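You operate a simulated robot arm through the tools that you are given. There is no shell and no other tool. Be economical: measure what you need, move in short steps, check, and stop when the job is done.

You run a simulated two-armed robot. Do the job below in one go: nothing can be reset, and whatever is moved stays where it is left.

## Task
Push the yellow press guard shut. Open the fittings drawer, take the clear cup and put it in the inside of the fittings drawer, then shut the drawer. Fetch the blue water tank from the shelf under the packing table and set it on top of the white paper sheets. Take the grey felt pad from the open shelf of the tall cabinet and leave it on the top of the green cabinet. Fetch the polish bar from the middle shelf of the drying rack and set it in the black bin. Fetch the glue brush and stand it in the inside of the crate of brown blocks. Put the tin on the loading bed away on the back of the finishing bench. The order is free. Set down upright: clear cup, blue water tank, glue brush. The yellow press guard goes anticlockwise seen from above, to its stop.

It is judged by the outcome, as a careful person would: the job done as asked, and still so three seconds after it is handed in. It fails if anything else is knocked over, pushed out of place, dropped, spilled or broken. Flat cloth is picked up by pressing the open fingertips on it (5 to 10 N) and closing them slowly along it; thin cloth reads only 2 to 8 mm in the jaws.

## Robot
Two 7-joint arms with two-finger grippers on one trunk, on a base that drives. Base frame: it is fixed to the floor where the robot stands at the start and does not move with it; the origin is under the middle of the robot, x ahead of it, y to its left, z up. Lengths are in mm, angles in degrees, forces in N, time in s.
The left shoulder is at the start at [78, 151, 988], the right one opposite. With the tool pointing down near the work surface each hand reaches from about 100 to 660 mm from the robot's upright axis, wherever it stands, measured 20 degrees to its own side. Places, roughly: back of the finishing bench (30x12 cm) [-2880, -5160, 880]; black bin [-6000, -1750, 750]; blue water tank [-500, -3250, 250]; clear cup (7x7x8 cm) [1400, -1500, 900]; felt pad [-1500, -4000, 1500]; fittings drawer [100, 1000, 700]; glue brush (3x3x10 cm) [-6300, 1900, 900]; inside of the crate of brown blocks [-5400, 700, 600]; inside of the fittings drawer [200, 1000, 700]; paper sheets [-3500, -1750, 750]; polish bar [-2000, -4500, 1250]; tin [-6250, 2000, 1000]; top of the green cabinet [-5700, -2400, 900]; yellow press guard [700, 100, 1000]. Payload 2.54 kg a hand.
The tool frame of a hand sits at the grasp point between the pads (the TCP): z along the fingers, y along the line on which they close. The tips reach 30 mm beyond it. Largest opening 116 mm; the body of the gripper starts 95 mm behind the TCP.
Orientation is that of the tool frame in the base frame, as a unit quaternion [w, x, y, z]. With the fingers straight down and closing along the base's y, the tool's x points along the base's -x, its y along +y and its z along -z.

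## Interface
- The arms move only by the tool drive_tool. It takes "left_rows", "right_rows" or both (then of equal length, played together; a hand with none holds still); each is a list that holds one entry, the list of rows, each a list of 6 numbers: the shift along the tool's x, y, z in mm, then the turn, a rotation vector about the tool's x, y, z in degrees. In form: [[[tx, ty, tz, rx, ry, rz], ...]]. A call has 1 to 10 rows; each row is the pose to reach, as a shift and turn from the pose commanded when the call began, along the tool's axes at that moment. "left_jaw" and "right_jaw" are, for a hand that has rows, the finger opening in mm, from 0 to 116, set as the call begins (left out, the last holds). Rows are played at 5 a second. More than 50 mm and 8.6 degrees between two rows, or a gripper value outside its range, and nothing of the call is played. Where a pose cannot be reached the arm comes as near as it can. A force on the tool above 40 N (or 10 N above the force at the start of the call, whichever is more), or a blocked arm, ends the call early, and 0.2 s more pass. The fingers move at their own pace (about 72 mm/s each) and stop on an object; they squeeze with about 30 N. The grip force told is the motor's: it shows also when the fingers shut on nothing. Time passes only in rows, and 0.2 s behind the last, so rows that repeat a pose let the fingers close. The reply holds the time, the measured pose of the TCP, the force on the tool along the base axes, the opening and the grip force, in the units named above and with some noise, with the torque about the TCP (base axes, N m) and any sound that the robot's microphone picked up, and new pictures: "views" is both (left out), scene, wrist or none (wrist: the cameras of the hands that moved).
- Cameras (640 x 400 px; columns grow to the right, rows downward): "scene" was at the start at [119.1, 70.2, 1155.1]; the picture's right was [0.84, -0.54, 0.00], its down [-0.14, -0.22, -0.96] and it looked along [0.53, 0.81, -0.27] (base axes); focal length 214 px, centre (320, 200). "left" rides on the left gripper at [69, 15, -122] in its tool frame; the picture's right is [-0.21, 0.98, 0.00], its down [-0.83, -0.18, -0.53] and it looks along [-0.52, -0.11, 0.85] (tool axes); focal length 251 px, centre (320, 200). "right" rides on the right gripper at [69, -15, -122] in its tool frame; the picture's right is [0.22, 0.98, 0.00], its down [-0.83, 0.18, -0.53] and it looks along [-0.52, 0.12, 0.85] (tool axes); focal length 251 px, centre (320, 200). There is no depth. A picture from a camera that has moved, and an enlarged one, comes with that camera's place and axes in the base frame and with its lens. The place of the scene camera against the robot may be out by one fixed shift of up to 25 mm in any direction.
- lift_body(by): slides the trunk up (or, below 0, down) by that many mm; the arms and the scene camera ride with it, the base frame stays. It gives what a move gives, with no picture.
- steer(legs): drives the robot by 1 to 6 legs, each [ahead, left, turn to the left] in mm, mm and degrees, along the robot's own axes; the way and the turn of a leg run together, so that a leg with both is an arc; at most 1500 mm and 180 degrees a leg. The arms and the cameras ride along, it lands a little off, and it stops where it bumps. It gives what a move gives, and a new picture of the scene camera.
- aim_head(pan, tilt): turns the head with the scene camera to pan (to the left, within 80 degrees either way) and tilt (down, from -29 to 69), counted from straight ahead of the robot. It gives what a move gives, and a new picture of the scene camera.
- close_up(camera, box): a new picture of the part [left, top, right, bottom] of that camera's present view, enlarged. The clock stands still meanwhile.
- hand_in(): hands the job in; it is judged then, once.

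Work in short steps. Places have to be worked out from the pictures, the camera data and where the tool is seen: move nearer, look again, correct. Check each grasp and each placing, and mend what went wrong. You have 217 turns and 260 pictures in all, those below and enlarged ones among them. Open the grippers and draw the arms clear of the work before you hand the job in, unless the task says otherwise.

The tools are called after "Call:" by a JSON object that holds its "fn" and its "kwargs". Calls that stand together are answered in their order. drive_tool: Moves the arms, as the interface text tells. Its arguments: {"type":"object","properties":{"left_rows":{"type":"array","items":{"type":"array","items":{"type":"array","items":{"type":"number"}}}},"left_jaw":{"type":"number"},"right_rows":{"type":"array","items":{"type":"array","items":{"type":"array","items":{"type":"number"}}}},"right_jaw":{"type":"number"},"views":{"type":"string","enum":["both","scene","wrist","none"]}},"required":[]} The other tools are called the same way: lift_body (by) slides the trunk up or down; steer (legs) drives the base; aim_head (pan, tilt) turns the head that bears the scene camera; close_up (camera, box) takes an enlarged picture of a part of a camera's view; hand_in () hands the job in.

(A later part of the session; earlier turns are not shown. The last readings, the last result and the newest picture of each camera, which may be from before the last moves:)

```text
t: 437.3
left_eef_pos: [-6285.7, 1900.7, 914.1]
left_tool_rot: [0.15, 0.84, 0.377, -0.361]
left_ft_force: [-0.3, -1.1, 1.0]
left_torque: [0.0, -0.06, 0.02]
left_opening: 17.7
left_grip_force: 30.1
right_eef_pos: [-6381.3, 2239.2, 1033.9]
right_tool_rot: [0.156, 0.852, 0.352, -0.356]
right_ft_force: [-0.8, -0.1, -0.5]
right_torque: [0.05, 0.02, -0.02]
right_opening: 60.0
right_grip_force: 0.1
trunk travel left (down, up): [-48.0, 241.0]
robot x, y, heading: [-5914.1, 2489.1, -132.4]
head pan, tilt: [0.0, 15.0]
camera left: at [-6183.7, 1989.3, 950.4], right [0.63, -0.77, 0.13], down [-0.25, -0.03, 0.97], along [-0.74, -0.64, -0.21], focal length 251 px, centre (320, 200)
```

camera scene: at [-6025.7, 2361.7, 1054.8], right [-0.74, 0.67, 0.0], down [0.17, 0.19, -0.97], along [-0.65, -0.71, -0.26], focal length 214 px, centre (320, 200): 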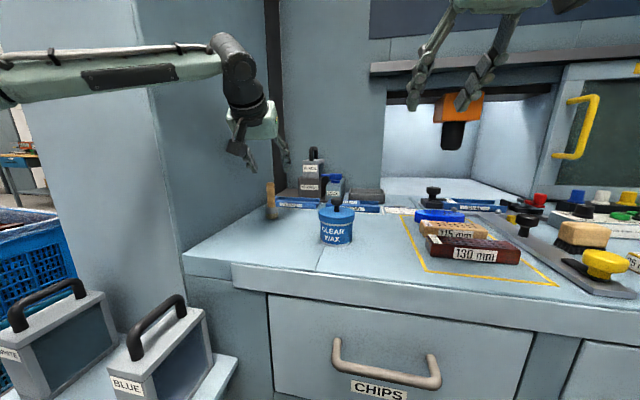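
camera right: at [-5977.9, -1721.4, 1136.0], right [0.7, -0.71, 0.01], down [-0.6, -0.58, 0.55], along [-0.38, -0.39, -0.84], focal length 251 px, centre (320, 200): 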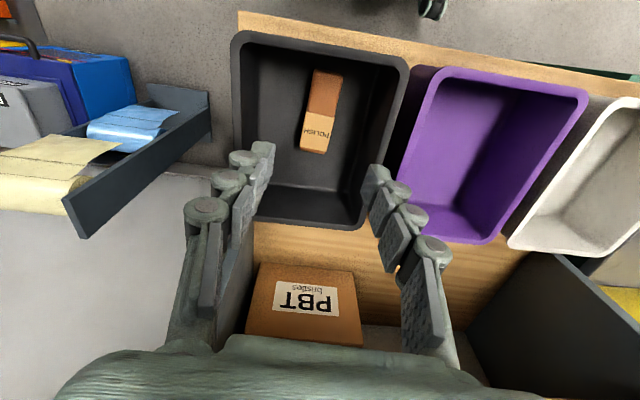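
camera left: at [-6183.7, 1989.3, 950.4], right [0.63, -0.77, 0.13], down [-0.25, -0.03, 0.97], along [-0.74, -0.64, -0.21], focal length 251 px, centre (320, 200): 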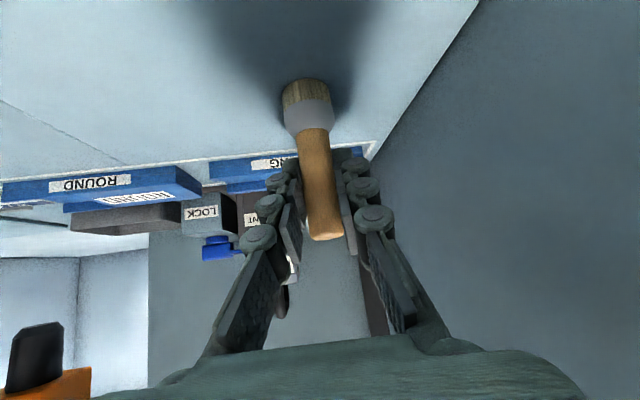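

Brush held (17.7 mm). I lift it with the trunk, back out and draw the left hand in so it stays clear of the column.

Call:
{"fn": "lift_body", "kwargs": {"by": 130}}

Call:
{"fn": "steer", "kwargs": {"legs": [[-260, 0, 0]]}}

Call:
{"fn": "drive_tool", "kwargs": {"left_rows": [[[24, 0, -25, 0, 0, 0], [49, 0, -50, 0, 0, 0], [73, 0, -75, 0, 0, 0], [97, 0, -100, 0, 0, 0]]], "views": "both"}}

```text
t: 438.8
left_eef_pos: [-6287.3, 1901.1, 1045.5]
left_tool_rot: [0.149, 0.84, 0.376, -0.361]
left_ft_force: [-0.3, -0.1, -0.4]
left_torque: [-0.02, 0.03, 0.02]
left_opening: 17.8
left_grip_force: 29.5
right_eef_pos: [-6381.8, 2238.6, 1163.6]
right_tool_rot: [0.156, 0.852, 0.353, -0.354]
right_ft_force: [-0.5, 0.7, -0.1]
right_torque: [0.01, 0.03, -0.01]
right_opening: 59.6
right_grip_force: 0.1
trunk travel left (down, up): [-178.0, 111.0]
robot x, y, heading: [-5916.8, 2490.0, -132.4]
head pan, tilt: [0.0, 15.0]
```

```text
t: 440.7
left_eef_pos: [-6110.6, 2091.2, 1045.3]
left_tool_rot: [0.151, 0.839, 0.378, -0.361]
left_ft_force: [0.8, -0.4, -0.2]
left_torque: [0.01, -0.03, -0.05]
left_opening: 17.8
left_grip_force: 30.1
right_eef_pos: [-6206.5, 2430.7, 1164.5]
right_tool_rot: [0.156, 0.852, 0.353, -0.355]
right_ft_force: [-0.7, 0.3, 0.1]
right_torque: [0.0, -0.02, -0.01]
right_opening: 60.2
right_grip_force: 0.0
trunk travel left (down, up): [-178.0, 111.0]
robot x, y, heading: [-5741.8, 2681.3, -132.3]
head pan, tilt: [0.0, 15.0]
camera scene: at [-5850.4, 2554.0, 1108.8], right [-0.74, 0.67, 0.0], down [0.17, 0.19, -0.97], along [-0.65, -0.71, -0.26], focal length 214 px, centre (320, 200)
```

scene: 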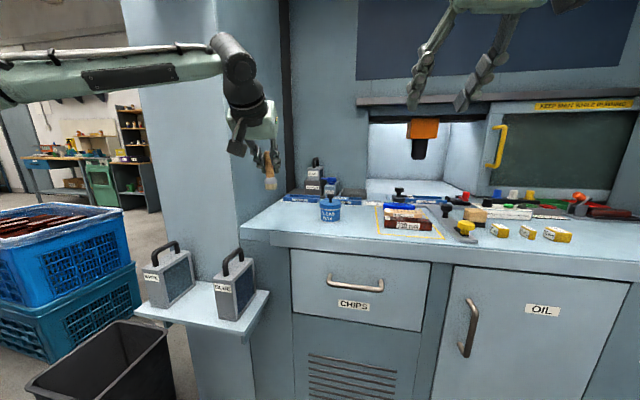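

```text
t: 441.7
left_eef_pos: [-6017.2, 2194.9, 1045.9]
left_tool_rot: [0.149, 0.84, 0.377, -0.362]
left_ft_force: [-0.4, 0.4, -0.5]
left_torque: [0.0, -0.01, -0.01]
left_opening: 17.6
left_grip_force: 29.9
right_eef_pos: [-6207.0, 2431.2, 1163.5]
right_tool_rot: [0.156, 0.852, 0.352, -0.355]
right_ft_force: [0.2, 0.1, -0.3]
right_torque: [-0.02, -0.03, -0.03]
right_opening: 59.8
right_grip_force: 0.1
trunk travel left (down, up): [-178.0, 111.0]
robot x, y, heading: [-5743.5, 2678.1, -132.0]
head pan, tilt: [0.0, 15.0]
camera scene: at [-5850.4, 2554.1, 1108.8], right [-0.74, 0.67, 0.0], down [0.17, 0.19, -0.97], along [-0.65, -0.71, -0.26], focal length 214 px, centre (320, 200)
camera left: at [-5914.3, 2285.1, 1080.0], right [0.63, -0.77, 0.13], down [-0.25, -0.03, 0.97], along [-0.74, -0.64, -0.21], focal length 251 px, centre (320, 200)
```

scene: 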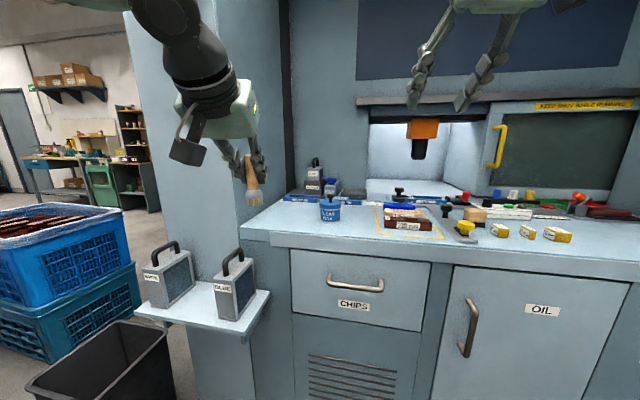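
left: 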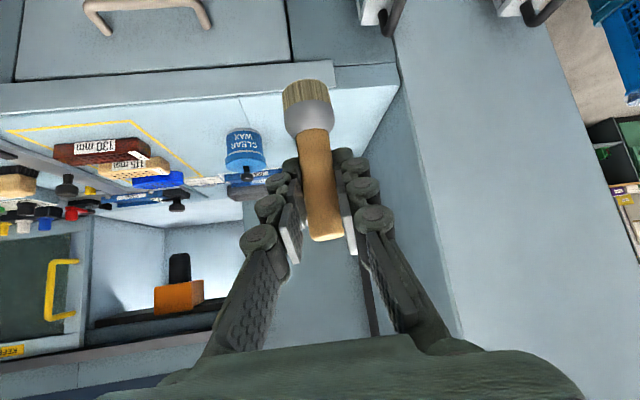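

The tin is at [-6302, 2103]. I draw the left hand in a bit more, then position the base for the right hand.

Call:
{"fn": "drive_tool", "kwargs": {"left_rows": [[[24, 0, -25, 0, 0, 0], [48, 0, -50, 0, 0, 0], [70, 0, -72, 0, 0, 0]]], "views": "none"}}

Call:
{"fn": "steer", "kwargs": {"legs": [[0, 149, 0], [135, 0, 0]]}}

Call:
{"fn": "drive_tool", "kwargs": {"right_rows": [[[-9, 0, 38, 0, 0, 0], [-18, 0, 76, 0, 0, 0], [-28, 0, 114, 0, 0, 0], [-37, 0, 151, 0, 0, 0]]], "right_jaw": 100, "views": "wrist"}}

```text
t: 442.5
left_eef_pos: [-5950.1, 2270.0, 1044.1]
left_tool_rot: [0.148, 0.84, 0.376, -0.361]
left_ft_force: [-0.3, -0.1, -0.9]
left_torque: [0.03, 0.02, -0.01]
left_opening: 17.8
left_grip_force: 30.2
right_eef_pos: [-6207.4, 2431.6, 1164.6]
right_tool_rot: [0.156, 0.852, 0.353, -0.355]
right_ft_force: [0.8, -0.6, -0.2]
right_torque: [-0.01, 0.01, 0.03]
right_opening: 59.8
right_grip_force: 0.1
trunk travel left (down, up): [-178.0, 111.0]
robot x, y, heading: [-5746.2, 2679.7, -132.6]
head pan, tilt: [0.0, 15.0]
```

```text
t: 445.5
left_eef_pos: [-5931.0, 2071.3, 1044.1]
left_tool_rot: [0.149, 0.84, 0.377, -0.36]
left_ft_force: [0.1, 0.0, -0.9]
left_torque: [0.03, 0.01, -0.02]
left_opening: 17.8
left_grip_force: 29.6
right_eef_pos: [-6187.8, 2232.3, 1163.1]
right_tool_rot: [0.156, 0.852, 0.352, -0.355]
right_ft_force: [0.3, -0.8, -0.4]
right_torque: [0.04, -0.03, 0.01]
right_opening: 59.8
right_grip_force: 0.0
trunk travel left (down, up): [-178.0, 111.0]
robot x, y, heading: [-5725.7, 2483.4, -131.9]
head pan, tilt: [0.0, 15.0]
camera scene: at [-5831.3, 2355.1, 1108.6], right [-0.74, 0.67, 0.0], down [0.17, 0.19, -0.97], along [-0.65, -0.71, -0.26], focal length 214 px, centre (320, 200)
```

scene: 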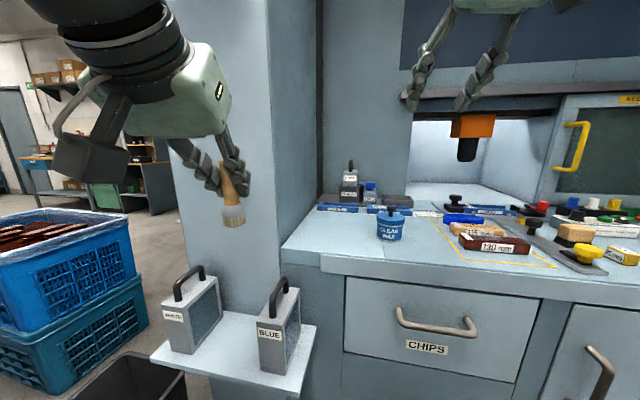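

```text
t: 446.5
left_eef_pos: [-5931.1, 2071.8, 1044.8]
left_tool_rot: [0.149, 0.84, 0.377, -0.361]
left_ft_force: [-0.4, -0.4, -1.2]
left_torque: [0.01, -0.02, 0.0]
left_opening: 17.7
left_grip_force: 29.9
right_eef_pos: [-6281.4, 2137.8, 1084.8]
right_tool_rot: [0.156, 0.852, 0.352, -0.355]
right_ft_force: [0.3, -0.7, -0.2]
right_torque: [-0.02, -0.04, 0.01]
right_opening: 100.1
right_grip_force: 0.2
trunk travel left (down, up): [-178.0, 111.0]
robot x, y, heading: [-5720.3, 2483.6, -132.0]
head pan, tilt: [0.0, 15.0]
camera right: at [-6197.1, 2244.9, 1120.5], right [0.8, -0.58, -0.14], down [-0.02, -0.26, 0.97], along [-0.6, -0.77, -0.22], focal length 251 px, centre (320, 200)
```

right: 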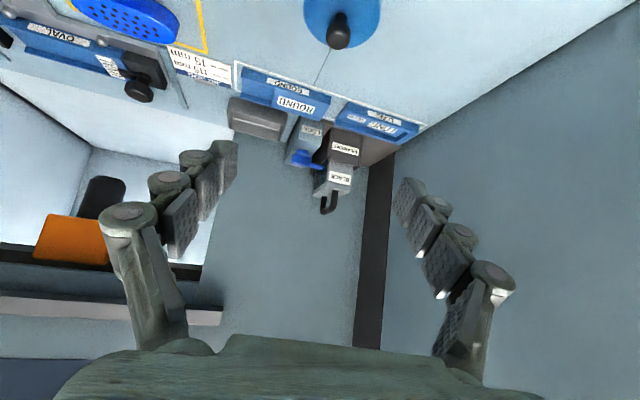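

The tin is 34 mm further ahead under the hand. I move over it and lower the arm around it.

Call:
{"fn": "drive_tool", "kwargs": {"right_rows": [[[-24, 0, 24, 0, 0, 0], [4, 0, 51, 0, 0, 0], [32, 0, 78, 0, 0, 0], [59, 0, 105, 0, 0, 0], [86, 0, 131, 0, 0, 0], [111, 0, 155, 0, 0, 0]]], "views": "wrist"}}

```text
t: 447.9
left_eef_pos: [-5930.0, 2071.5, 1044.7]
left_tool_rot: [0.15, 0.84, 0.377, -0.361]
left_ft_force: [-0.6, 0.5, -1.0]
left_torque: [0.01, 0.0, -0.04]
left_opening: 17.6
left_grip_force: 30.1
right_eef_pos: [-6302.3, 2111.9, 897.6]
right_tool_rot: [0.156, 0.852, 0.351, -0.355]
right_ft_force: [0.2, -0.1, -0.3]
right_torque: [0.01, -0.01, -0.03]
right_opening: 99.7
right_grip_force: 0.2
trunk travel left (down, up): [-178.0, 111.0]
robot x, y, heading: [-5724.5, 2480.3, -132.3]
head pan, tilt: [0.0, 15.0]
camera right: at [-6217.5, 2219.3, 932.5], right [0.8, -0.58, -0.14], down [-0.02, -0.26, 0.97], along [-0.6, -0.77, -0.22], focal length 251 px, centre (320, 200)
```

right: 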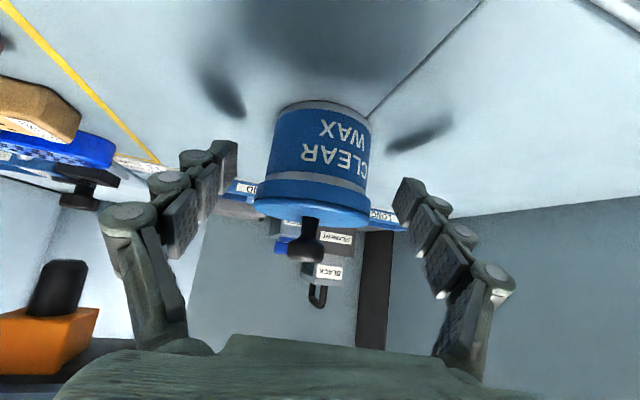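

The tin is centred between the fingers. I close and lift.

Call:
{"fn": "drive_tool", "kwargs": {"right_rows": [[[0, 0, 0, 0, 0, 0], [0, 0, 0, 0, 0, 0], [0, 0, 0, 0, 0, 0]]], "right_jaw": 45, "views": "none"}}

Call:
{"fn": "drive_tool", "kwargs": {"right_rows": [[[-29, 0, -28, 0, 0, 0], [-58, 0, -56, 0, 0, 0], [-87, 0, -84, 0, 0, 0], [-115, 0, -112, 0, 0, 0]]], "views": "wrist"}}

```text
t: 448.7
left_eef_pos: [-5930.6, 2071.1, 1044.1]
left_tool_rot: [0.15, 0.84, 0.377, -0.361]
left_ft_force: [-0.3, 0.2, -0.9]
left_torque: [0.01, 0.02, 0.01]
left_opening: 17.8
left_grip_force: 29.7
right_eef_pos: [-6302.2, 2112.3, 896.4]
right_tool_rot: [0.156, 0.852, 0.352, -0.354]
right_ft_force: [0.2, -0.5, 0.5]
right_torque: [0.05, 0.02, -0.01]
right_opening: 68.4
right_grip_force: 30.0
trunk travel left (down, up): [-178.0, 111.0]
robot x, y, heading: [-5725.0, 2484.4, -132.4]
head pan, tilt: [0.0, 15.0]
heard: snap
```

```text
t: 449.7
left_eef_pos: [-5931.3, 2072.7, 1043.0]
left_tool_rot: [0.149, 0.84, 0.377, -0.361]
left_ft_force: [0.4, 0.1, -0.4]
left_torque: [0.0, 0.0, 0.04]
left_opening: 17.7
left_grip_force: 30.4
right_eef_pos: [-6304.4, 2112.1, 1057.2]
right_tool_rot: [0.155, 0.852, 0.352, -0.354]
right_ft_force: [1.1, -0.5, 0.1]
right_torque: [0.01, 0.04, 0.0]
right_opening: 68.9
right_grip_force: 29.7
trunk travel left (down, up): [-178.0, 111.0]
robot x, y, heading: [-5720.1, 2484.1, -132.3]
head pan, tilt: [0.0, 15.0]
camera right: at [-6219.9, 2219.9, 1093.7], right [0.8, -0.58, -0.14], down [-0.02, -0.26, 0.97], along [-0.6, -0.77, -0.22], focal length 251 px, centre (320, 200)
```

right: 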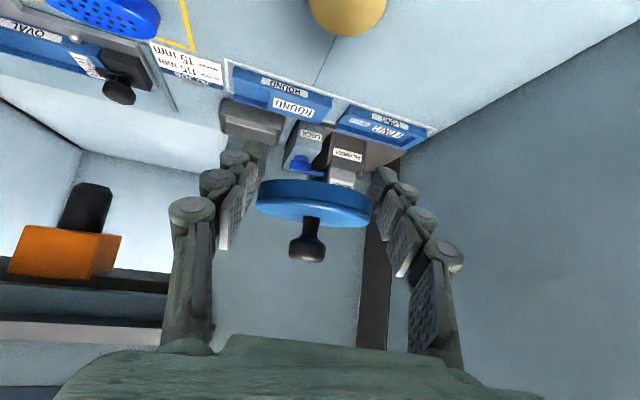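

The lid snapped off and stayed in the hand; the tin body is still on the bed. I lower the lid straight back and press it on.

Call:
{"fn": "drive_tool", "kwargs": {"right_rows": [[[29, 0, 28, 0, 0, 0], [58, 0, 56, 0, 0, 0], [87, 0, 84, 0, 0, 0], [104, 0, 101, 0, 0, 0], [110, 0, 107, 0, 0, 0], [114, 0, 111, 0, 0, 0], [117, 0, 114, 0, 0, 0], [119, 0, 116, 0, 0, 0]]], "views": "wrist"}}

```text
t: 451.5
left_eef_pos: [-5929.4, 2071.7, 1044.2]
left_tool_rot: [0.15, 0.839, 0.377, -0.362]
left_ft_force: [-0.6, 0.3, -0.2]
left_torque: [0.03, 0.0, -0.02]
left_opening: 17.6
left_grip_force: 29.8
right_eef_pos: [-6302.5, 2110.1, 896.0]
right_tool_rot: [0.159, 0.85, 0.352, -0.358]
right_ft_force: [-2.8, -0.5, 18.7]
right_torque: [0.14, 0.03, 0.03]
right_opening: 68.7
right_grip_force: 30.4
trunk travel left (down, up): [-178.0, 111.0]
robot x, y, heading: [-5721.6, 2484.8, -132.4]
head pan, tilt: [0.0, 15.0]
camera right: at [-6216.9, 2219.2, 930.6], right [0.8, -0.58, -0.14], down [-0.02, -0.25, 0.97], along [-0.6, -0.77, -0.21], focal length 251 px, centre (320, 200)
```

right: 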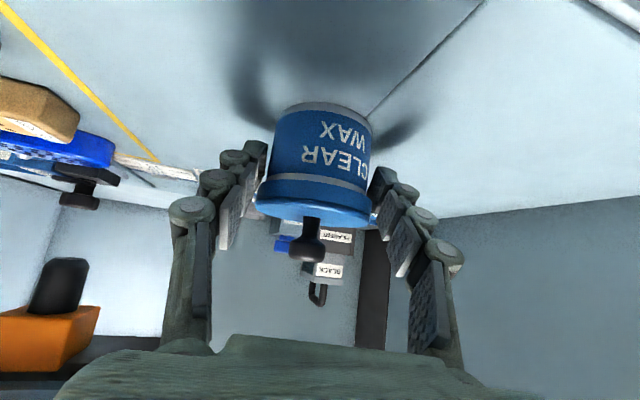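

The lid sits on the tin; I press down further to snap it shut.

Call:
{"fn": "drive_tool", "kwargs": {"right_rows": [[[2, 0, 2, 0, 0, 0], [5, 0, 5, 0, 0, 0], [7, 0, 7, 0, 0, 0], [9, 0, 9, 0, 0, 0]]], "views": "none"}}

```text
t: 452.5
left_eef_pos: [-5928.1, 2073.4, 1046.3]
left_tool_rot: [0.15, 0.839, 0.377, -0.363]
left_ft_force: [-0.6, -0.1, -1.2]
left_torque: [0.0, -0.02, 0.02]
left_opening: 17.7
left_grip_force: 30.2
right_eef_pos: [-6300.0, 2111.0, 884.2]
right_tool_rot: [0.158, 0.851, 0.352, -0.357]
right_ft_force: [1.7, 4.0, 25.1]
right_torque: [-0.33, 0.34, -0.15]
right_opening: 61.4
right_grip_force: 29.9
trunk travel left (down, up): [-178.0, 111.0]
robot x, y, heading: [-5723.7, 2485.8, -132.2]
head pan, tilt: [0.0, 15.0]
heard: snap
```

"Snap" – and the fingers now hold 61 mm, the body. I check the picture.

Call:
{"fn": "close_up", "kwargs": {"camera": "right", "box": [160, 60, 480, 260]}}

```text
2.00 times, centred on (320, 160) of right
camera zoom: at [-6215.5, 2219.7, 918.2], right [0.8, -0.58, -0.14], down [-0.02, -0.25, 0.97], along [-0.6, -0.77, -0.21], focal length 503 px, centre (320, 280)
```

zoom: 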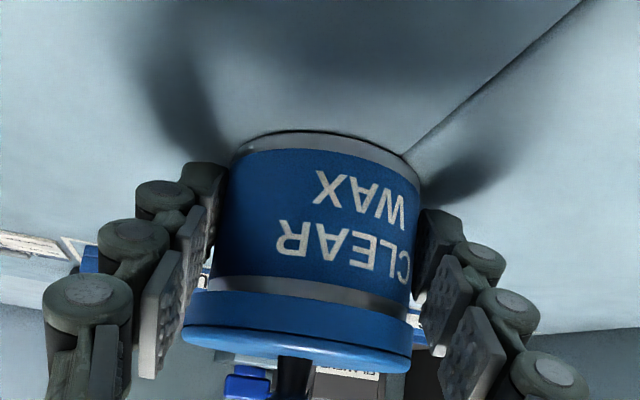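

The lid is closed and the fingertips grip the body below it. I lift again and check.

Call:
{"fn": "drive_tool", "kwargs": {"right_rows": [[[-5, 0, -5, 0, 0, 0], [-15, 0, -14, 0, 0, 0], [-40, 0, -39, 0, 0, 0], [-70, 0, -68, 0, 0, 0], [-100, 0, -97, 0, 0, 0]]], "views": "wrist"}}

```text
t: 453.7
left_eef_pos: [-5929.9, 2071.8, 1044.9]
left_tool_rot: [0.151, 0.839, 0.378, -0.361]
left_ft_force: [-0.6, 0.7, -0.8]
left_torque: [0.01, -0.02, 0.01]
left_opening: 17.6
left_grip_force: 30.2
right_eef_pos: [-6304.1, 2112.2, 1017.6]
right_tool_rot: [0.156, 0.852, 0.354, -0.353]
right_ft_force: [-0.5, 0.2, -3.2]
right_torque: [0.03, -0.02, 0.01]
right_opening: 61.2
right_grip_force: 29.9
trunk travel left (down, up): [-178.0, 111.0]
robot x, y, heading: [-5724.5, 2483.5, -132.1]
head pan, tilt: [0.0, 15.0]
camera right: at [-6218.6, 2219.8, 1053.5], right [0.8, -0.58, -0.14], down [-0.02, -0.26, 0.97], along [-0.6, -0.77, -0.22], focal length 251 px, centre (320, 200)
```

right: 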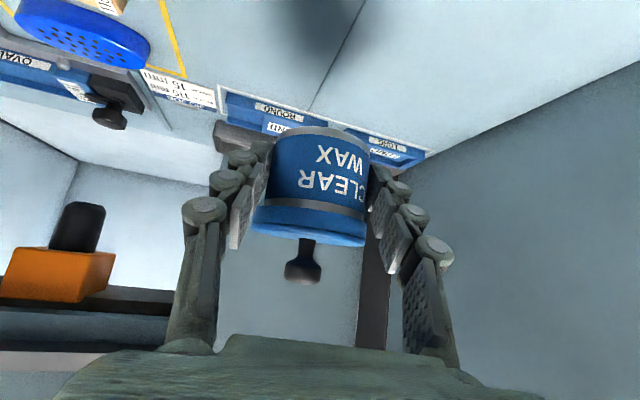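

Tin with its lid is in hand. I back away, raise trunk and both hands for the way back through the gap.

Call:
{"fn": "steer", "kwargs": {"legs": [[-320, 0, 0]]}}

Call:
{"fn": "lift_body", "kwargs": {"by": 111}}

Call:
{"fn": "drive_tool", "kwargs": {"left_rows": [[[-26, 0, -26, 0, 0, 0], [-52, 0, -52, 0, 0, 0], [-78, 0, -77, 0, 0, 0], [-104, 0, -103, 0, 0, 0], [-130, 0, -128, 0, 0, 0], [-156, 0, -152, 0, 0, 0]]], "right_rows": [[[-26, 0, -26, 0, 0, 0], [-52, 0, -52, 0, 0, 0], [-78, 0, -77, 0, 0, 0], [-104, 0, -103, 0, 0, 0], [-130, 0, -128, 0, 0, 0], [-156, 0, -152, 0, 0, 0]]], "views": "none"}}

Call:
{"fn": "steer", "kwargs": {"legs": [[0, 0, 99]]}}

```text
t: 455.8
left_eef_pos: [-5716.0, 2307.1, 1044.6]
left_tool_rot: [0.151, 0.839, 0.377, -0.361]
left_ft_force: [0.5, 0.4, -0.3]
left_torque: [-0.02, 0.02, -0.01]
left_opening: 17.8
left_grip_force: 29.8
right_eef_pos: [-6088.5, 2348.6, 1016.6]
right_tool_rot: [0.156, 0.852, 0.353, -0.355]
right_ft_force: [0.5, 1.1, -2.4]
right_torque: [0.02, -0.09, -0.02]
right_opening: 61.2
right_grip_force: 30.2
trunk travel left (down, up): [-178.0, 111.0]
robot x, y, heading: [-5508.7, 2720.0, -132.4]
head pan, tilt: [0.0, 15.0]
camera scene: at [-5616.2, 2591.5, 1108.8], right [-0.74, 0.67, 0.0], down [0.17, 0.19, -0.97], along [-0.65, -0.71, -0.26], focal length 214 px, centre (320, 200)
```

scene: 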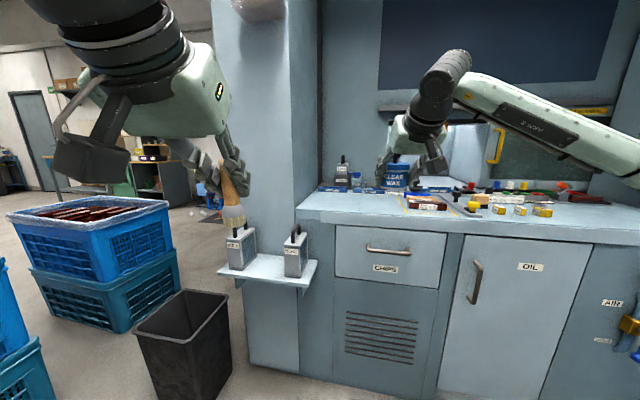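

```text
t: 457.2
left_eef_pos: [-5716.9, 2307.2, 1155.1]
left_tool_rot: [0.149, 0.84, 0.378, -0.36]
left_ft_force: [0.1, 0.2, -0.5]
left_torque: [0.0, -0.01, -0.01]
left_opening: 17.6
left_grip_force: 29.9
right_eef_pos: [-6087.8, 2347.7, 1126.7]
right_tool_rot: [0.156, 0.852, 0.353, -0.354]
right_ft_force: [0.1, -0.8, -3.1]
right_torque: [0.01, -0.04, 0.03]
right_opening: 61.3
right_grip_force: 30.1
trunk travel left (down, up): [-289.0, 0.0]
robot x, y, heading: [-5502.0, 2718.7, -132.1]
head pan, tilt: [0.0, 15.0]
```

```text
t: 458.6
left_eef_pos: [-5710.3, 2303.0, 1372.6]
left_tool_rot: [0.149, 0.84, 0.378, -0.36]
left_ft_force: [0.4, 0.2, 0.2]
left_torque: [0.02, 0.0, 0.01]
left_opening: 17.9
left_grip_force: 30.1
right_eef_pos: [-6091.7, 2348.2, 1345.2]
right_tool_rot: [0.155, 0.852, 0.353, -0.354]
right_ft_force: [-0.1, -0.9, -3.3]
right_torque: [0.08, -0.05, -0.02]
right_opening: 61.2
right_grip_force: 30.3
trunk travel left (down, up): [-289.0, 0.0]
robot x, y, heading: [-5508.4, 2715.5, -132.3]
head pan, tilt: [0.0, 15.0]
```

```text
t: 463.3
left_eef_pos: [-5065.9, 2582.2, 1373.1]
left_tool_rot: [0.371, 0.259, 0.883, -0.121]
left_ft_force: [0.1, -0.8, -1.4]
left_torque: [0.01, 0.07, -0.03]
left_opening: 17.8
left_grip_force: 30.5
right_eef_pos: [-5051.8, 2198.7, 1347.1]
right_tool_rot: [0.371, 0.285, 0.877, -0.112]
right_ft_force: [-0.2, -0.2, -2.4]
right_torque: [0.06, 0.07, 0.0]
right_opening: 61.0
right_grip_force: 29.8
trunk travel left (down, up): [-289.0, 0.0]
robot x, y, heading: [-5507.3, 2721.0, -33.0]
head pan, tilt: [0.0, 15.0]
camera scene: at [-5372.4, 2622.0, 1219.7], right [-0.55, -0.84, 0.0], down [-0.22, 0.14, -0.97], along [0.81, -0.53, -0.26], focal length 214 px, centre (320, 200)
```

scene: 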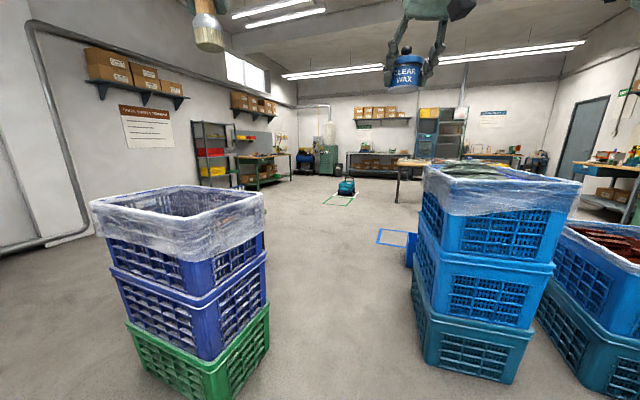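

The view shows the gap and the crate with brown blocks behind stack B. I drive back through the gap and round stack B.

Call:
{"fn": "steer", "kwargs": {"legs": [[600, -170, 0], [1450, 0, 0], [800, -950, 0]]}}

```text
t: 482.6
left_eef_pos: [-3350.6, 77.3, 1373.6]
left_tool_rot: [0.37, 0.264, 0.882, -0.123]
left_ft_force: [0.3, 0.4, -0.5]
left_torque: [0.03, 0.03, -0.02]
left_opening: 17.8
left_grip_force: 30.1
right_eef_pos: [-3341.0, -305.9, 1347.8]
right_tool_rot: [0.37, 0.291, 0.875, -0.114]
right_ft_force: [-0.4, 0.0, -3.4]
right_torque: [0.03, 0.04, 0.0]
right_opening: 60.8
right_grip_force: 29.8
trunk travel left (down, up): [-289.0, 0.0]
robot x, y, heading: [-3791.3, 218.8, -34.2]
head pan, tilt: [0.0, 15.0]
camera scene: at [-3655.6, 120.7, 1219.7], right [-0.56, -0.83, 0.0], down [-0.21, 0.15, -0.97], along [0.8, -0.54, -0.26], focal length 214 px, centre (320, 200)
```

scene: 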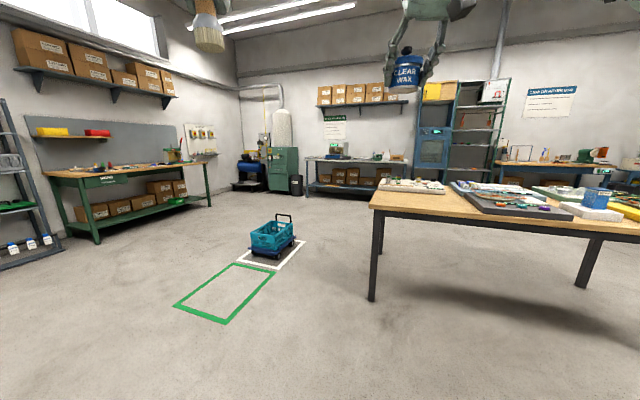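

I take a closer look at the parked cart to see whether my early bump moved it.

Call:
{"fn": "close_up", "kwargs": {"camera": "scene", "box": [160, 190, 352, 330]}}

```text
2.86 times, centred on (256, 260) of scene
camera zoom: at [-3655.6, 120.7, 1219.7], right [-0.56, -0.83, 0.0], down [-0.21, 0.15, -0.97], along [0.8, -0.54, -0.26], focal length 613 px, centre (503, 29)
```

zoom: 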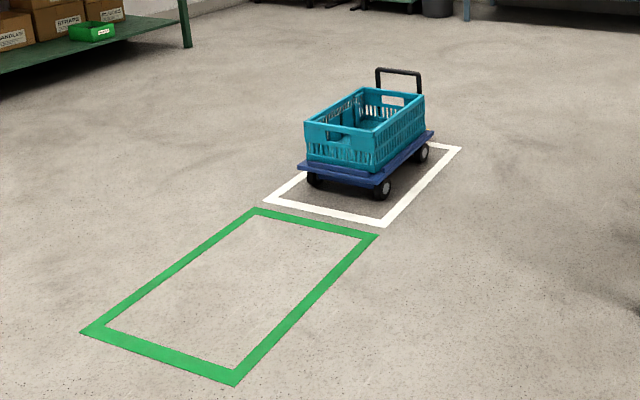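

The cart stands inside its white frame; fine. I turn and drive to the south side of the crate with the brown blocks.

Call:
{"fn": "steer", "kwargs": {"legs": [[0, 0, 152], [134, 1200, 0]]}}

Call:
{"fn": "aim_head", "kwargs": {"pan": 0, "tilt": 35}}

```text
t: 500.7
left_eef_pos: [-5232.1, 123.4, 1374.1]
left_tool_rot: [-0.211, 0.79, -0.473, -0.329]
left_ft_force: [-0.2, 0.8, -1.2]
left_torque: [-0.02, 0.0, -0.01]
left_opening: 18.0
left_grip_force: 30.0
right_eef_pos: [-5057.9, 464.3, 1347.1]
right_tool_rot: [-0.202, 0.776, -0.498, -0.33]
right_ft_force: [0.5, 0.1, -2.6]
right_torque: [-0.02, -0.04, -0.05]
right_opening: 61.1
right_grip_force: 30.0
trunk travel left (down, up): [-289.0, 0.0]
robot x, y, heading: [-4916.1, -209.4, 117.4]
head pan, tilt: [0.0, 15.0]
camera scene: at [-4987.7, -76.2, 1219.7], right [0.89, 0.46, 0.0], down [0.12, -0.23, -0.97], along [-0.45, 0.86, -0.26], focal length 214 px, centre (320, 200)
```

scene: 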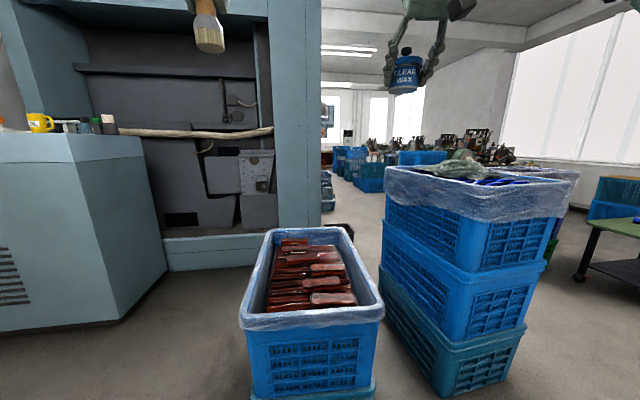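

```text
t: 501.6
left_eef_pos: [-5231.5, 123.6, 1373.0]
left_tool_rot: [-0.21, 0.79, -0.472, -0.329]
left_ft_force: [0.2, -0.7, -0.8]
left_torque: [-0.01, -0.03, 0.01]
left_opening: 17.8
left_grip_force: 30.1
right_eef_pos: [-5058.6, 465.2, 1346.6]
right_tool_rot: [-0.201, 0.777, -0.497, -0.331]
right_ft_force: [0.8, -0.5, -3.1]
right_torque: [-0.07, -0.03, 0.02]
right_opening: 60.7
right_grip_force: 30.0
trunk travel left (down, up): [-289.0, 0.0]
robot x, y, heading: [-4912.0, -212.1, 117.4]
head pan, tilt: [0.0, 35.0]
camera scene: at [-4985.2, -80.9, 1187.8], right [0.89, 0.46, 0.0], down [0.26, -0.51, -0.82], along [-0.38, 0.73, -0.57], focal length 214 px, centre (320, 200)
```

scene: 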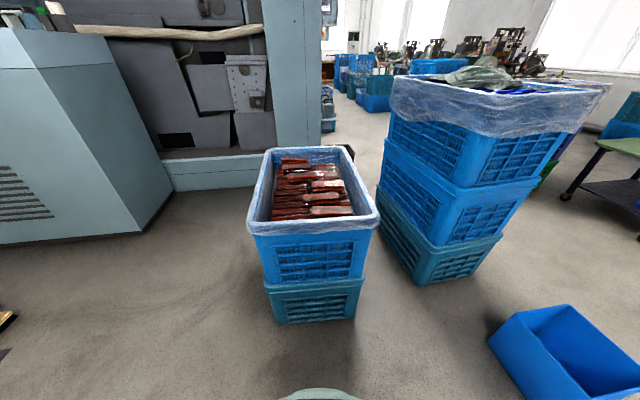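

I zoom on the crate's inside to find a flat spot for the brush.

Call:
{"fn": "close_up", "kwargs": {"camera": "scene", "box": [230, 130, 400, 250]}}

```text
3.33 times, centred on (315, 190) of scene
camera zoom: at [-4985.2, -80.9, 1187.8], right [0.89, 0.46, 0.0], down [0.26, -0.51, -0.82], along [-0.38, 0.73, -0.57], focal length 715 px, centre (337, 233)
```

zoom: 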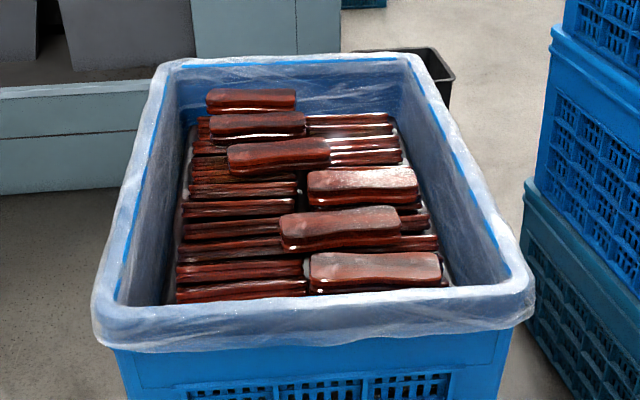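

I choose a flat place on the left rows of blocks, near [-5447, 545, 600]. I draw the right hand in, drive closer, and lower the trunk.

Call:
{"fn": "drive_tool", "kwargs": {"right_rows": [[[32, 0, -33, 0, 0, 0], [64, 0, -66, 0, 0, 0], [97, 0, -98, 0, 0, 0], [129, 0, -131, 0, 0, 0], [161, 0, -164, 0, 0, 0]]], "views": "none"}}

Call:
{"fn": "steer", "kwargs": {"legs": [[235, 0, 0]]}}

Call:
{"fn": "lift_body", "kwargs": {"by": -280}}

Call:
{"fn": "drive_tool", "kwargs": {"left_rows": [[[-19, 0, 42, 0, 0, 0], [-38, 0, 84, 0, 0, 0], [-57, 0, 126, 0, 0, 0], [-60, 0, 170, 0, 0, 0]]], "views": "both"}}

```text
t: 502.8
left_eef_pos: [-5231.9, 121.2, 1372.7]
left_tool_rot: [-0.212, 0.789, -0.473, -0.33]
left_ft_force: [0.2, -0.6, 0.1]
left_torque: [0.01, 0.04, -0.01]
left_opening: 17.7
left_grip_force: 29.9
right_eef_pos: [-4959.0, 254.8, 1347.8]
right_tool_rot: [-0.201, 0.776, -0.498, -0.331]
right_ft_force: [0.7, -0.9, -2.6]
right_torque: [-0.06, -0.04, 0.01]
right_opening: 60.7
right_grip_force: 29.7
trunk travel left (down, up): [-289.0, 0.0]
robot x, y, heading: [-4914.6, -211.3, 117.7]
head pan, tilt: [0.0, 35.0]
```

```text
t: 504.5
left_eef_pos: [-5340.8, 329.7, 1373.0]
left_tool_rot: [-0.21, 0.79, -0.472, -0.329]
left_ft_force: [-0.1, 1.1, -1.5]
left_torque: [-0.02, -0.02, -0.02]
left_opening: 17.7
left_grip_force: 30.4
right_eef_pos: [-5067.6, 462.3, 1348.2]
right_tool_rot: [-0.201, 0.777, -0.497, -0.329]
right_ft_force: [-1.4, 0.2, -3.5]
right_torque: [-0.03, -0.06, 0.0]
right_opening: 60.9
right_grip_force: 29.5
trunk travel left (down, up): [-289.0, 0.0]
robot x, y, heading: [-5017.3, -4.8, 117.5]
head pan, tilt: [0.0, 35.0]
camera scene: at [-5093.3, 125.9, 1187.6], right [0.89, 0.46, 0.0], down [0.27, -0.51, -0.82], along [-0.38, 0.73, -0.57], focal length 214 px, centre (320, 200)
```

scene: 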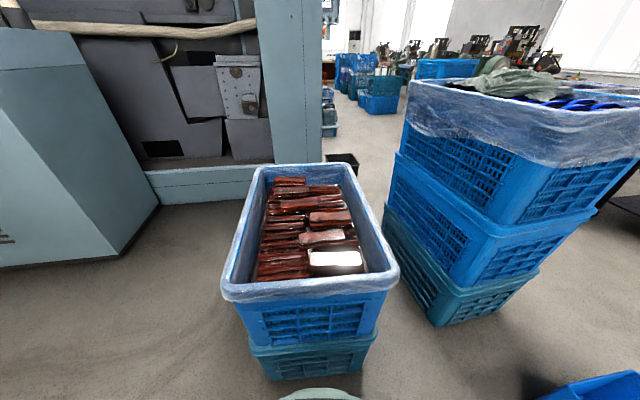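

```text
t: 507.4
left_eef_pos: [-5340.8, 329.6, 1094.1]
left_tool_rot: [-0.211, 0.79, -0.473, -0.329]
left_ft_force: [-0.3, 0.3, -0.6]
left_torque: [-0.03, 0.02, 0.0]
left_opening: 17.8
left_grip_force: 30.1
right_eef_pos: [-5067.5, 462.2, 1067.1]
right_tool_rot: [-0.201, 0.777, -0.497, -0.331]
right_ft_force: [0.5, 0.1, -2.8]
right_torque: [-0.04, -0.06, 0.01]
right_opening: 60.8
right_grip_force: 30.3
trunk travel left (down, up): [-9.0, 280.0]
robot x, y, heading: [-5025.0, -4.9, 117.6]
head pan, tilt: [0.0, 35.0]
```

```text
t: 508.4
left_eef_pos: [-5434.7, 467.8, 1012.6]
left_tool_rot: [-0.211, 0.79, -0.473, -0.329]
left_ft_force: [1.2, -0.5, -0.2]
left_torque: [-0.03, 0.0, 0.02]
left_opening: 17.8
left_grip_force: 29.8
left hand out of reach, approached as far as the arm can: row 2, 3, 4
right_eef_pos: [-5067.8, 463.9, 1067.5]
right_tool_rot: [-0.201, 0.777, -0.497, -0.33]
right_ft_force: [0.1, 0.0, -2.9]
right_torque: [-0.12, 0.03, 0.06]
right_opening: 60.6
right_grip_force: 30.2
trunk travel left (down, up): [-9.0, 280.0]
robot x, y, heading: [-5019.2, -6.0, 117.5]
head pan, tilt: [0.0, 35.0]
camera scene: at [-5092.9, 125.8, 907.5], right [0.89, 0.46, 0.0], down [0.27, -0.51, -0.82], along [-0.38, 0.73, -0.57], focal length 214 px, centre (320, 200)
camera left: at [-5386.5, 339.5, 1048.0], right [-0.94, -0.32, 0.13], down [0.05, 0.24, 0.97], along [-0.35, 0.91, -0.21], focal length 251 px, centre (320, 200)
```

scene: 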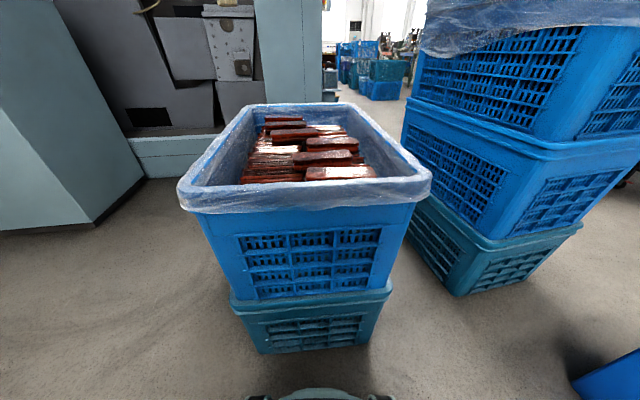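
left: 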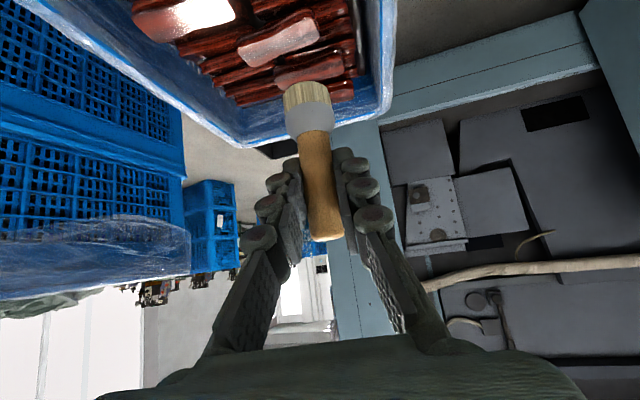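

The pile spot is about 70 mm further ahead. I move the base 50 ahead and 20 right, and lower the left hand part of the way.

Call:
{"fn": "steer", "kwargs": {"legs": [[50, -22, 0]]}}

Call:
{"fn": "drive_tool", "kwargs": {"left_rows": [[[20, 0, 40, 0, 0, 0], [48, 0, 68, 0, 0, 0], [76, 0, 96, 0, 0, 0], [104, 0, 124, 0, 0, 0], [132, 0, 150, 0, 0, 0]]], "views": "both"}}

```text
t: 509.3
left_eef_pos: [-5439.3, 520.3, 1013.2]
left_tool_rot: [-0.21, 0.79, -0.473, -0.329]
left_ft_force: [0.8, 0.3, -1.6]
left_torque: [0.02, -0.01, 0.01]
left_opening: 17.8
left_grip_force: 29.7
right_eef_pos: [-5071.1, 516.0, 1067.9]
right_tool_rot: [-0.201, 0.777, -0.497, -0.33]
right_ft_force: [-0.4, 0.2, -3.3]
right_torque: [-0.05, 0.0, -0.02]
right_opening: 60.8
right_grip_force: 30.3
trunk travel left (down, up): [-9.0, 280.0]
robot x, y, heading: [-5024.3, 47.5, 117.5]
head pan, tilt: [0.0, 35.0]
camera scene: at [-5096.7, 179.5, 907.7], right [0.89, 0.46, 0.0], down [0.27, -0.51, -0.82], along [-0.38, 0.73, -0.57], focal length 214 px, centre (320, 200)
```

scene: 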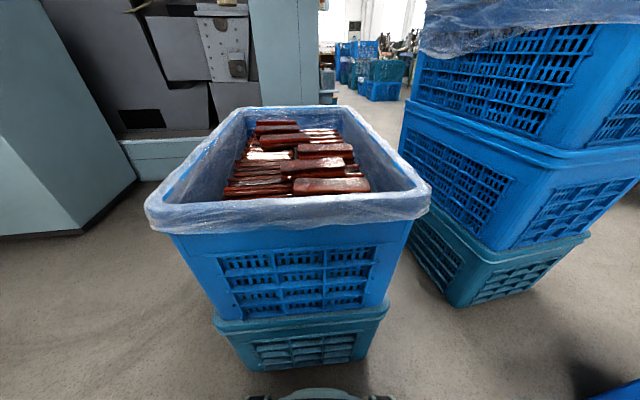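

```text
t: 510.5
left_eef_pos: [-5442.6, 536.2, 814.8]
left_tool_rot: [-0.211, 0.791, -0.471, -0.33]
left_ft_force: [-0.3, 0.3, -0.1]
left_torque: [0.01, 0.02, -0.03]
left_opening: 17.9
left_grip_force: 29.7
right_eef_pos: [-5070.5, 516.1, 1066.8]
right_tool_rot: [-0.2, 0.778, -0.496, -0.331]
right_ft_force: [-0.1, -0.7, -2.4]
right_torque: [-0.06, -0.01, -0.02]
right_opening: 60.5
right_grip_force: 29.8
trunk travel left (down, up): [-9.0, 280.0]
robot x, y, heading: [-5025.5, 46.3, 117.5]
head pan, tilt: [0.0, 35.0]
camera scene: at [-5096.6, 179.4, 907.7], right [0.89, 0.46, 0.0], down [0.27, -0.51, -0.82], along [-0.38, 0.73, -0.57], focal length 214 px, centre (320, 200)
camera left: at [-5393.4, 408.4, 849.3], right [-0.94, -0.32, 0.13], down [0.05, 0.24, 0.97], along [-0.35, 0.91, -0.21], focal length 251 px, centre (320, 200)
```

scene: 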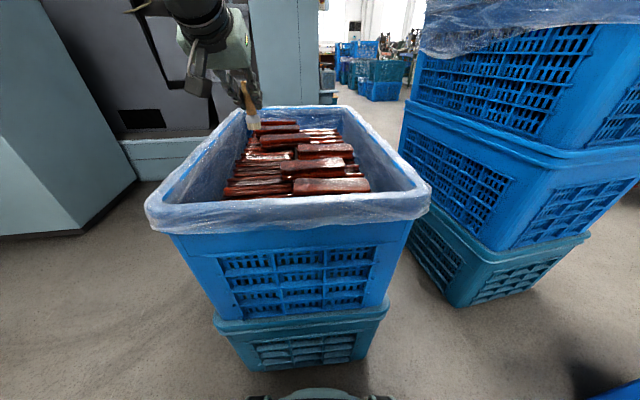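
left: 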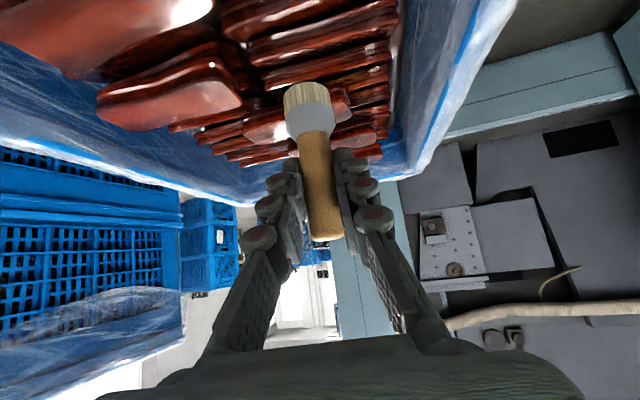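

The lower rows look uneven; the single flat block on top near [-5330, 590] is a better stand. I shift the base 124 mm to the right so the brush is over it.

Call:
{"fn": "steer", "kwargs": {"legs": [[0, -124, 0]]}}

Call:
{"fn": "close_up", "kwargs": {"camera": "left", "box": [0, 0, 640, 400]}}

```text
t: 512.3
left_eef_pos: [-5332.3, 593.9, 815.2]
left_tool_rot: [-0.21, 0.79, -0.472, -0.329]
left_ft_force: [0.8, -0.4, 0.4]
left_torque: [0.05, 0.01, 0.02]
left_opening: 17.9
left_grip_force: 30.3
right_eef_pos: [-4963.6, 573.4, 1067.8]
right_tool_rot: [-0.201, 0.777, -0.496, -0.33]
right_ft_force: [-0.3, 0.8, -2.6]
right_torque: [-0.06, -0.05, 0.02]
right_opening: 60.8
right_grip_force: 29.5
trunk travel left (down, up): [-9.0, 280.0]
robot x, y, heading: [-4915.2, 105.3, 117.8]
head pan, tilt: [0.0, 35.0]
camera scene: at [-4987.3, 236.5, 907.7], right [0.89, 0.46, 0.0], down [0.27, -0.51, -0.82], along [-0.38, 0.73, -0.57], focal length 214 px, centre (320, 200)
```

scene: 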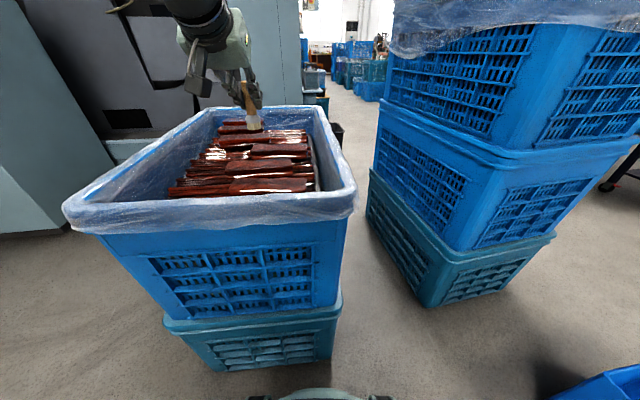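

```text
1.00 times, centred on (320, 200) of left (not enlarged: the box is as wide or as high as the picture)
camera zoom: at [-5284.0, 465.3, 849.5], right [-0.94, -0.32, 0.13], down [0.05, 0.24, 0.97], along [-0.35, 0.91, -0.21], focal length 251 px, centre (320, 200)
```

zoom: 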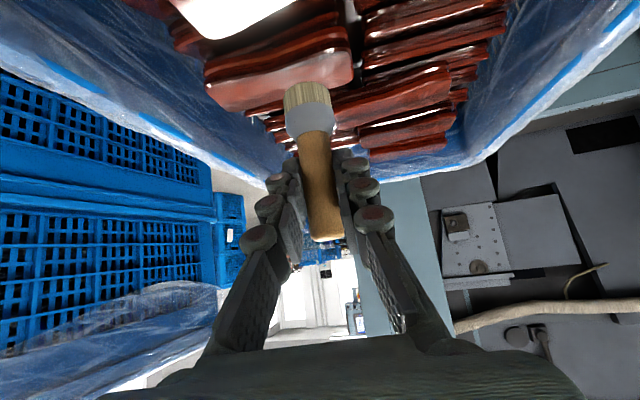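

The brush is above the left end of that block; I shift another 38 mm right to be over its middle.

Call:
{"fn": "steer", "kwargs": {"legs": [[0, -38, 0]]}}

Call:
{"fn": "drive_tool", "kwargs": {"left_rows": [[[21, 0, 20, 0, 0, 0], [28, 0, 28, 0, 0, 0]]], "views": "both"}}

```text
t: 513.4
left_eef_pos: [-5299.5, 611.1, 814.3]
left_tool_rot: [-0.211, 0.79, -0.472, -0.329]
left_ft_force: [-0.1, 0.1, -0.3]
left_torque: [0.0, 0.01, 0.01]
left_opening: 17.9
left_grip_force: 29.1
right_eef_pos: [-4927.8, 591.7, 1067.5]
right_tool_rot: [-0.201, 0.777, -0.496, -0.331]
right_ft_force: [-0.4, 0.3, -2.8]
right_torque: [-0.06, -0.01, 0.04]
right_opening: 61.1
right_grip_force: 30.1
trunk travel left (down, up): [-9.0, 280.0]
robot x, y, heading: [-4879.6, 125.0, 117.6]
head pan, tilt: [0.0, 35.0]
camera scene: at [-4953.7, 254.0, 907.7], right [0.89, 0.46, 0.0], down [0.27, -0.51, -0.82], along [-0.38, 0.73, -0.57], focal length 214 px, centre (320, 200)
```

scene: 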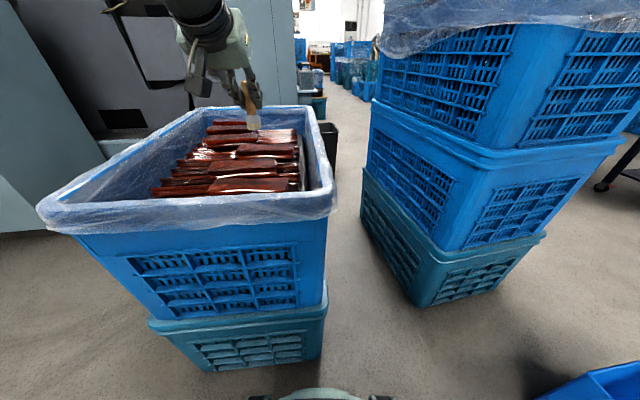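

```text
t: 514.0
left_eef_pos: [-5298.4, 612.1, 774.7]
left_tool_rot: [-0.211, 0.79, -0.472, -0.329]
left_ft_force: [0.6, -0.4, -1.0]
left_torque: [0.01, 0.02, -0.01]
left_opening: 17.6
left_grip_force: 30.6
right_eef_pos: [-4928.6, 591.2, 1066.3]
right_tool_rot: [-0.2, 0.777, -0.497, -0.33]
right_ft_force: [0.2, 0.1, -2.6]
right_torque: [-0.08, -0.04, -0.04]
right_opening: 60.9
right_grip_force: 29.5
trunk travel left (down, up): [-9.0, 280.0]
robot x, y, heading: [-4883.0, 123.3, 117.5]
head pan, tilt: [0.0, 35.0]
camera scene: at [-4953.8, 254.0, 907.7], right [0.89, 0.46, 0.0], down [0.27, -0.51, -0.82], along [-0.38, 0.73, -0.57], focal length 214 px, centre (320, 200)
camera left: at [-5249.9, 484.0, 810.0], right [-0.94, -0.32, 0.13], down [0.05, 0.24, 0.97], along [-0.35, 0.91, -0.21], focal length 251 px, centre (320, 200)
```

scene: 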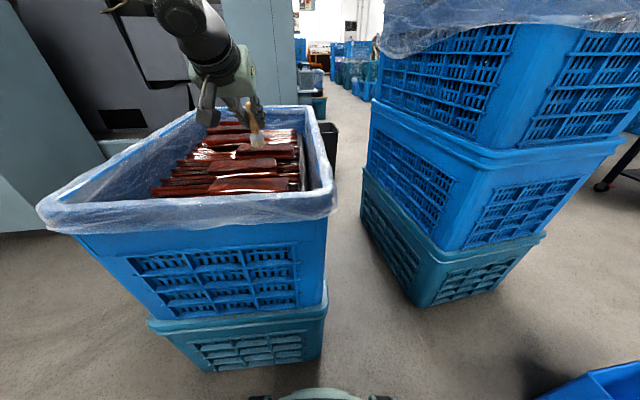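
left: 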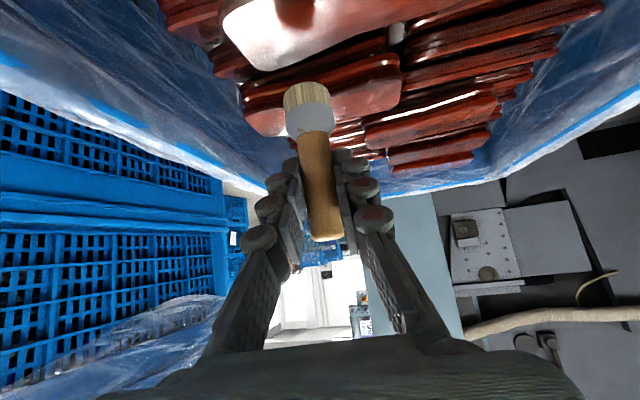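

The brush is just above the block, a bit near its far edge. I pull back 17 mm and lower gently to contact.

Call:
{"fn": "drive_tool", "kwargs": {"left_rows": [[[12, 0, -12, 0, 0, 0], [21, 0, -3, 0, 0, 0], [26, 0, 2, 0, 0, 0], [30, 0, 6, 0, 0, 0], [34, 0, 9, 0, 0, 0], [37, 0, 12, 0, 0, 0], [40, 0, 15, 0, 0, 0]]], "views": "wrist"}}

```text
t: 515.6
left_eef_pos: [-5289.4, 597.8, 741.4]
left_tool_rot: [-0.213, 0.788, -0.472, -0.333]
left_ft_force: [-0.4, -4.5, 18.3]
left_torque: [-0.4, 0.18, 0.07]
left_opening: 17.8
left_grip_force: 30.0
right_eef_pos: [-4927.7, 590.2, 1068.9]
right_tool_rot: [-0.201, 0.777, -0.496, -0.331]
right_ft_force: [-1.1, -0.3, -3.1]
right_torque: [-0.05, -0.04, 0.0]
right_opening: 60.7
right_grip_force: 30.0
trunk travel left (down, up): [-9.0, 280.0]
robot x, y, heading: [-4879.1, 121.2, 117.8]
head pan, tilt: [0.0, 35.0]
camera left: at [-5240.7, 469.2, 774.3], right [-0.94, -0.32, 0.13], down [0.06, 0.24, 0.97], along [-0.35, 0.92, -0.2], focal length 251 px, centre (320, 200)
```

left: 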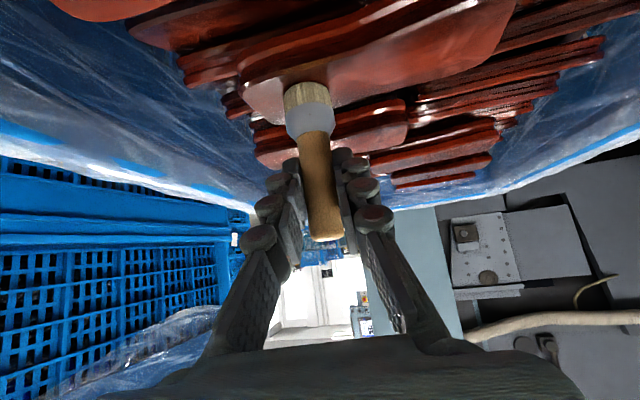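

It touches near the block's far right end. I lift slightly, shift 32 mm left and 14 mm back to its middle, and set down again.

Call:
{"fn": "drive_tool", "kwargs": {"left_rows": [[[-11, 0, -11, 0, 0, 0], [-6, 16, -16, 0, 0, 0], [-1, 32, -21, 0, 0, 0], [5, 32, -15, 0, 0, 0], [9, 32, -11, 0, 0, 0], [12, 32, -8, 0, 0, 0], [14, 32, -6, 0, 0, 0]]], "views": "wrist"}}

```text
t: 517.2
left_eef_pos: [-5311.1, 570.8, 734.2]
left_tool_rot: [-0.213, 0.788, -0.472, -0.334]
left_ft_force: [-3.5, 2.7, 29.4]
left_torque: [0.17, 0.48, 0.03]
left_opening: 18.5
left_grip_force: 30.0
right_eef_pos: [-4927.9, 589.9, 1067.8]
right_tool_rot: [-0.201, 0.777, -0.496, -0.332]
right_ft_force: [-0.2, 0.5, -2.3]
right_torque: [-0.11, -0.05, -0.01]
right_opening: 60.7
right_grip_force: 29.6
trunk travel left (down, up): [-9.0, 280.0]
robot x, y, heading: [-4883.1, 123.1, 117.5]
head pan, tilt: [0.0, 35.0]
camera left: at [-5262.6, 442.3, 767.8], right [-0.94, -0.32, 0.13], down [0.06, 0.23, 0.97], along [-0.35, 0.92, -0.2], focal length 251 px, centre (320, 200)
```

left: 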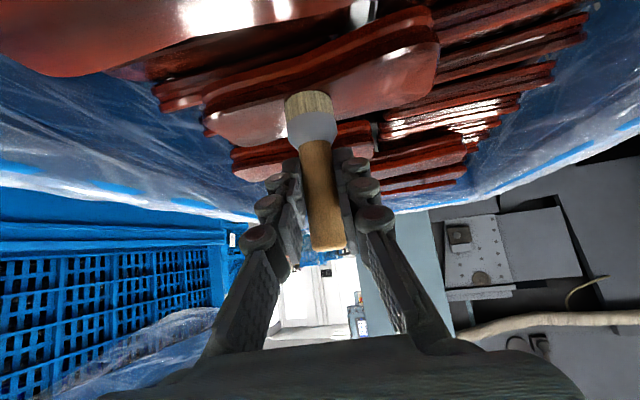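

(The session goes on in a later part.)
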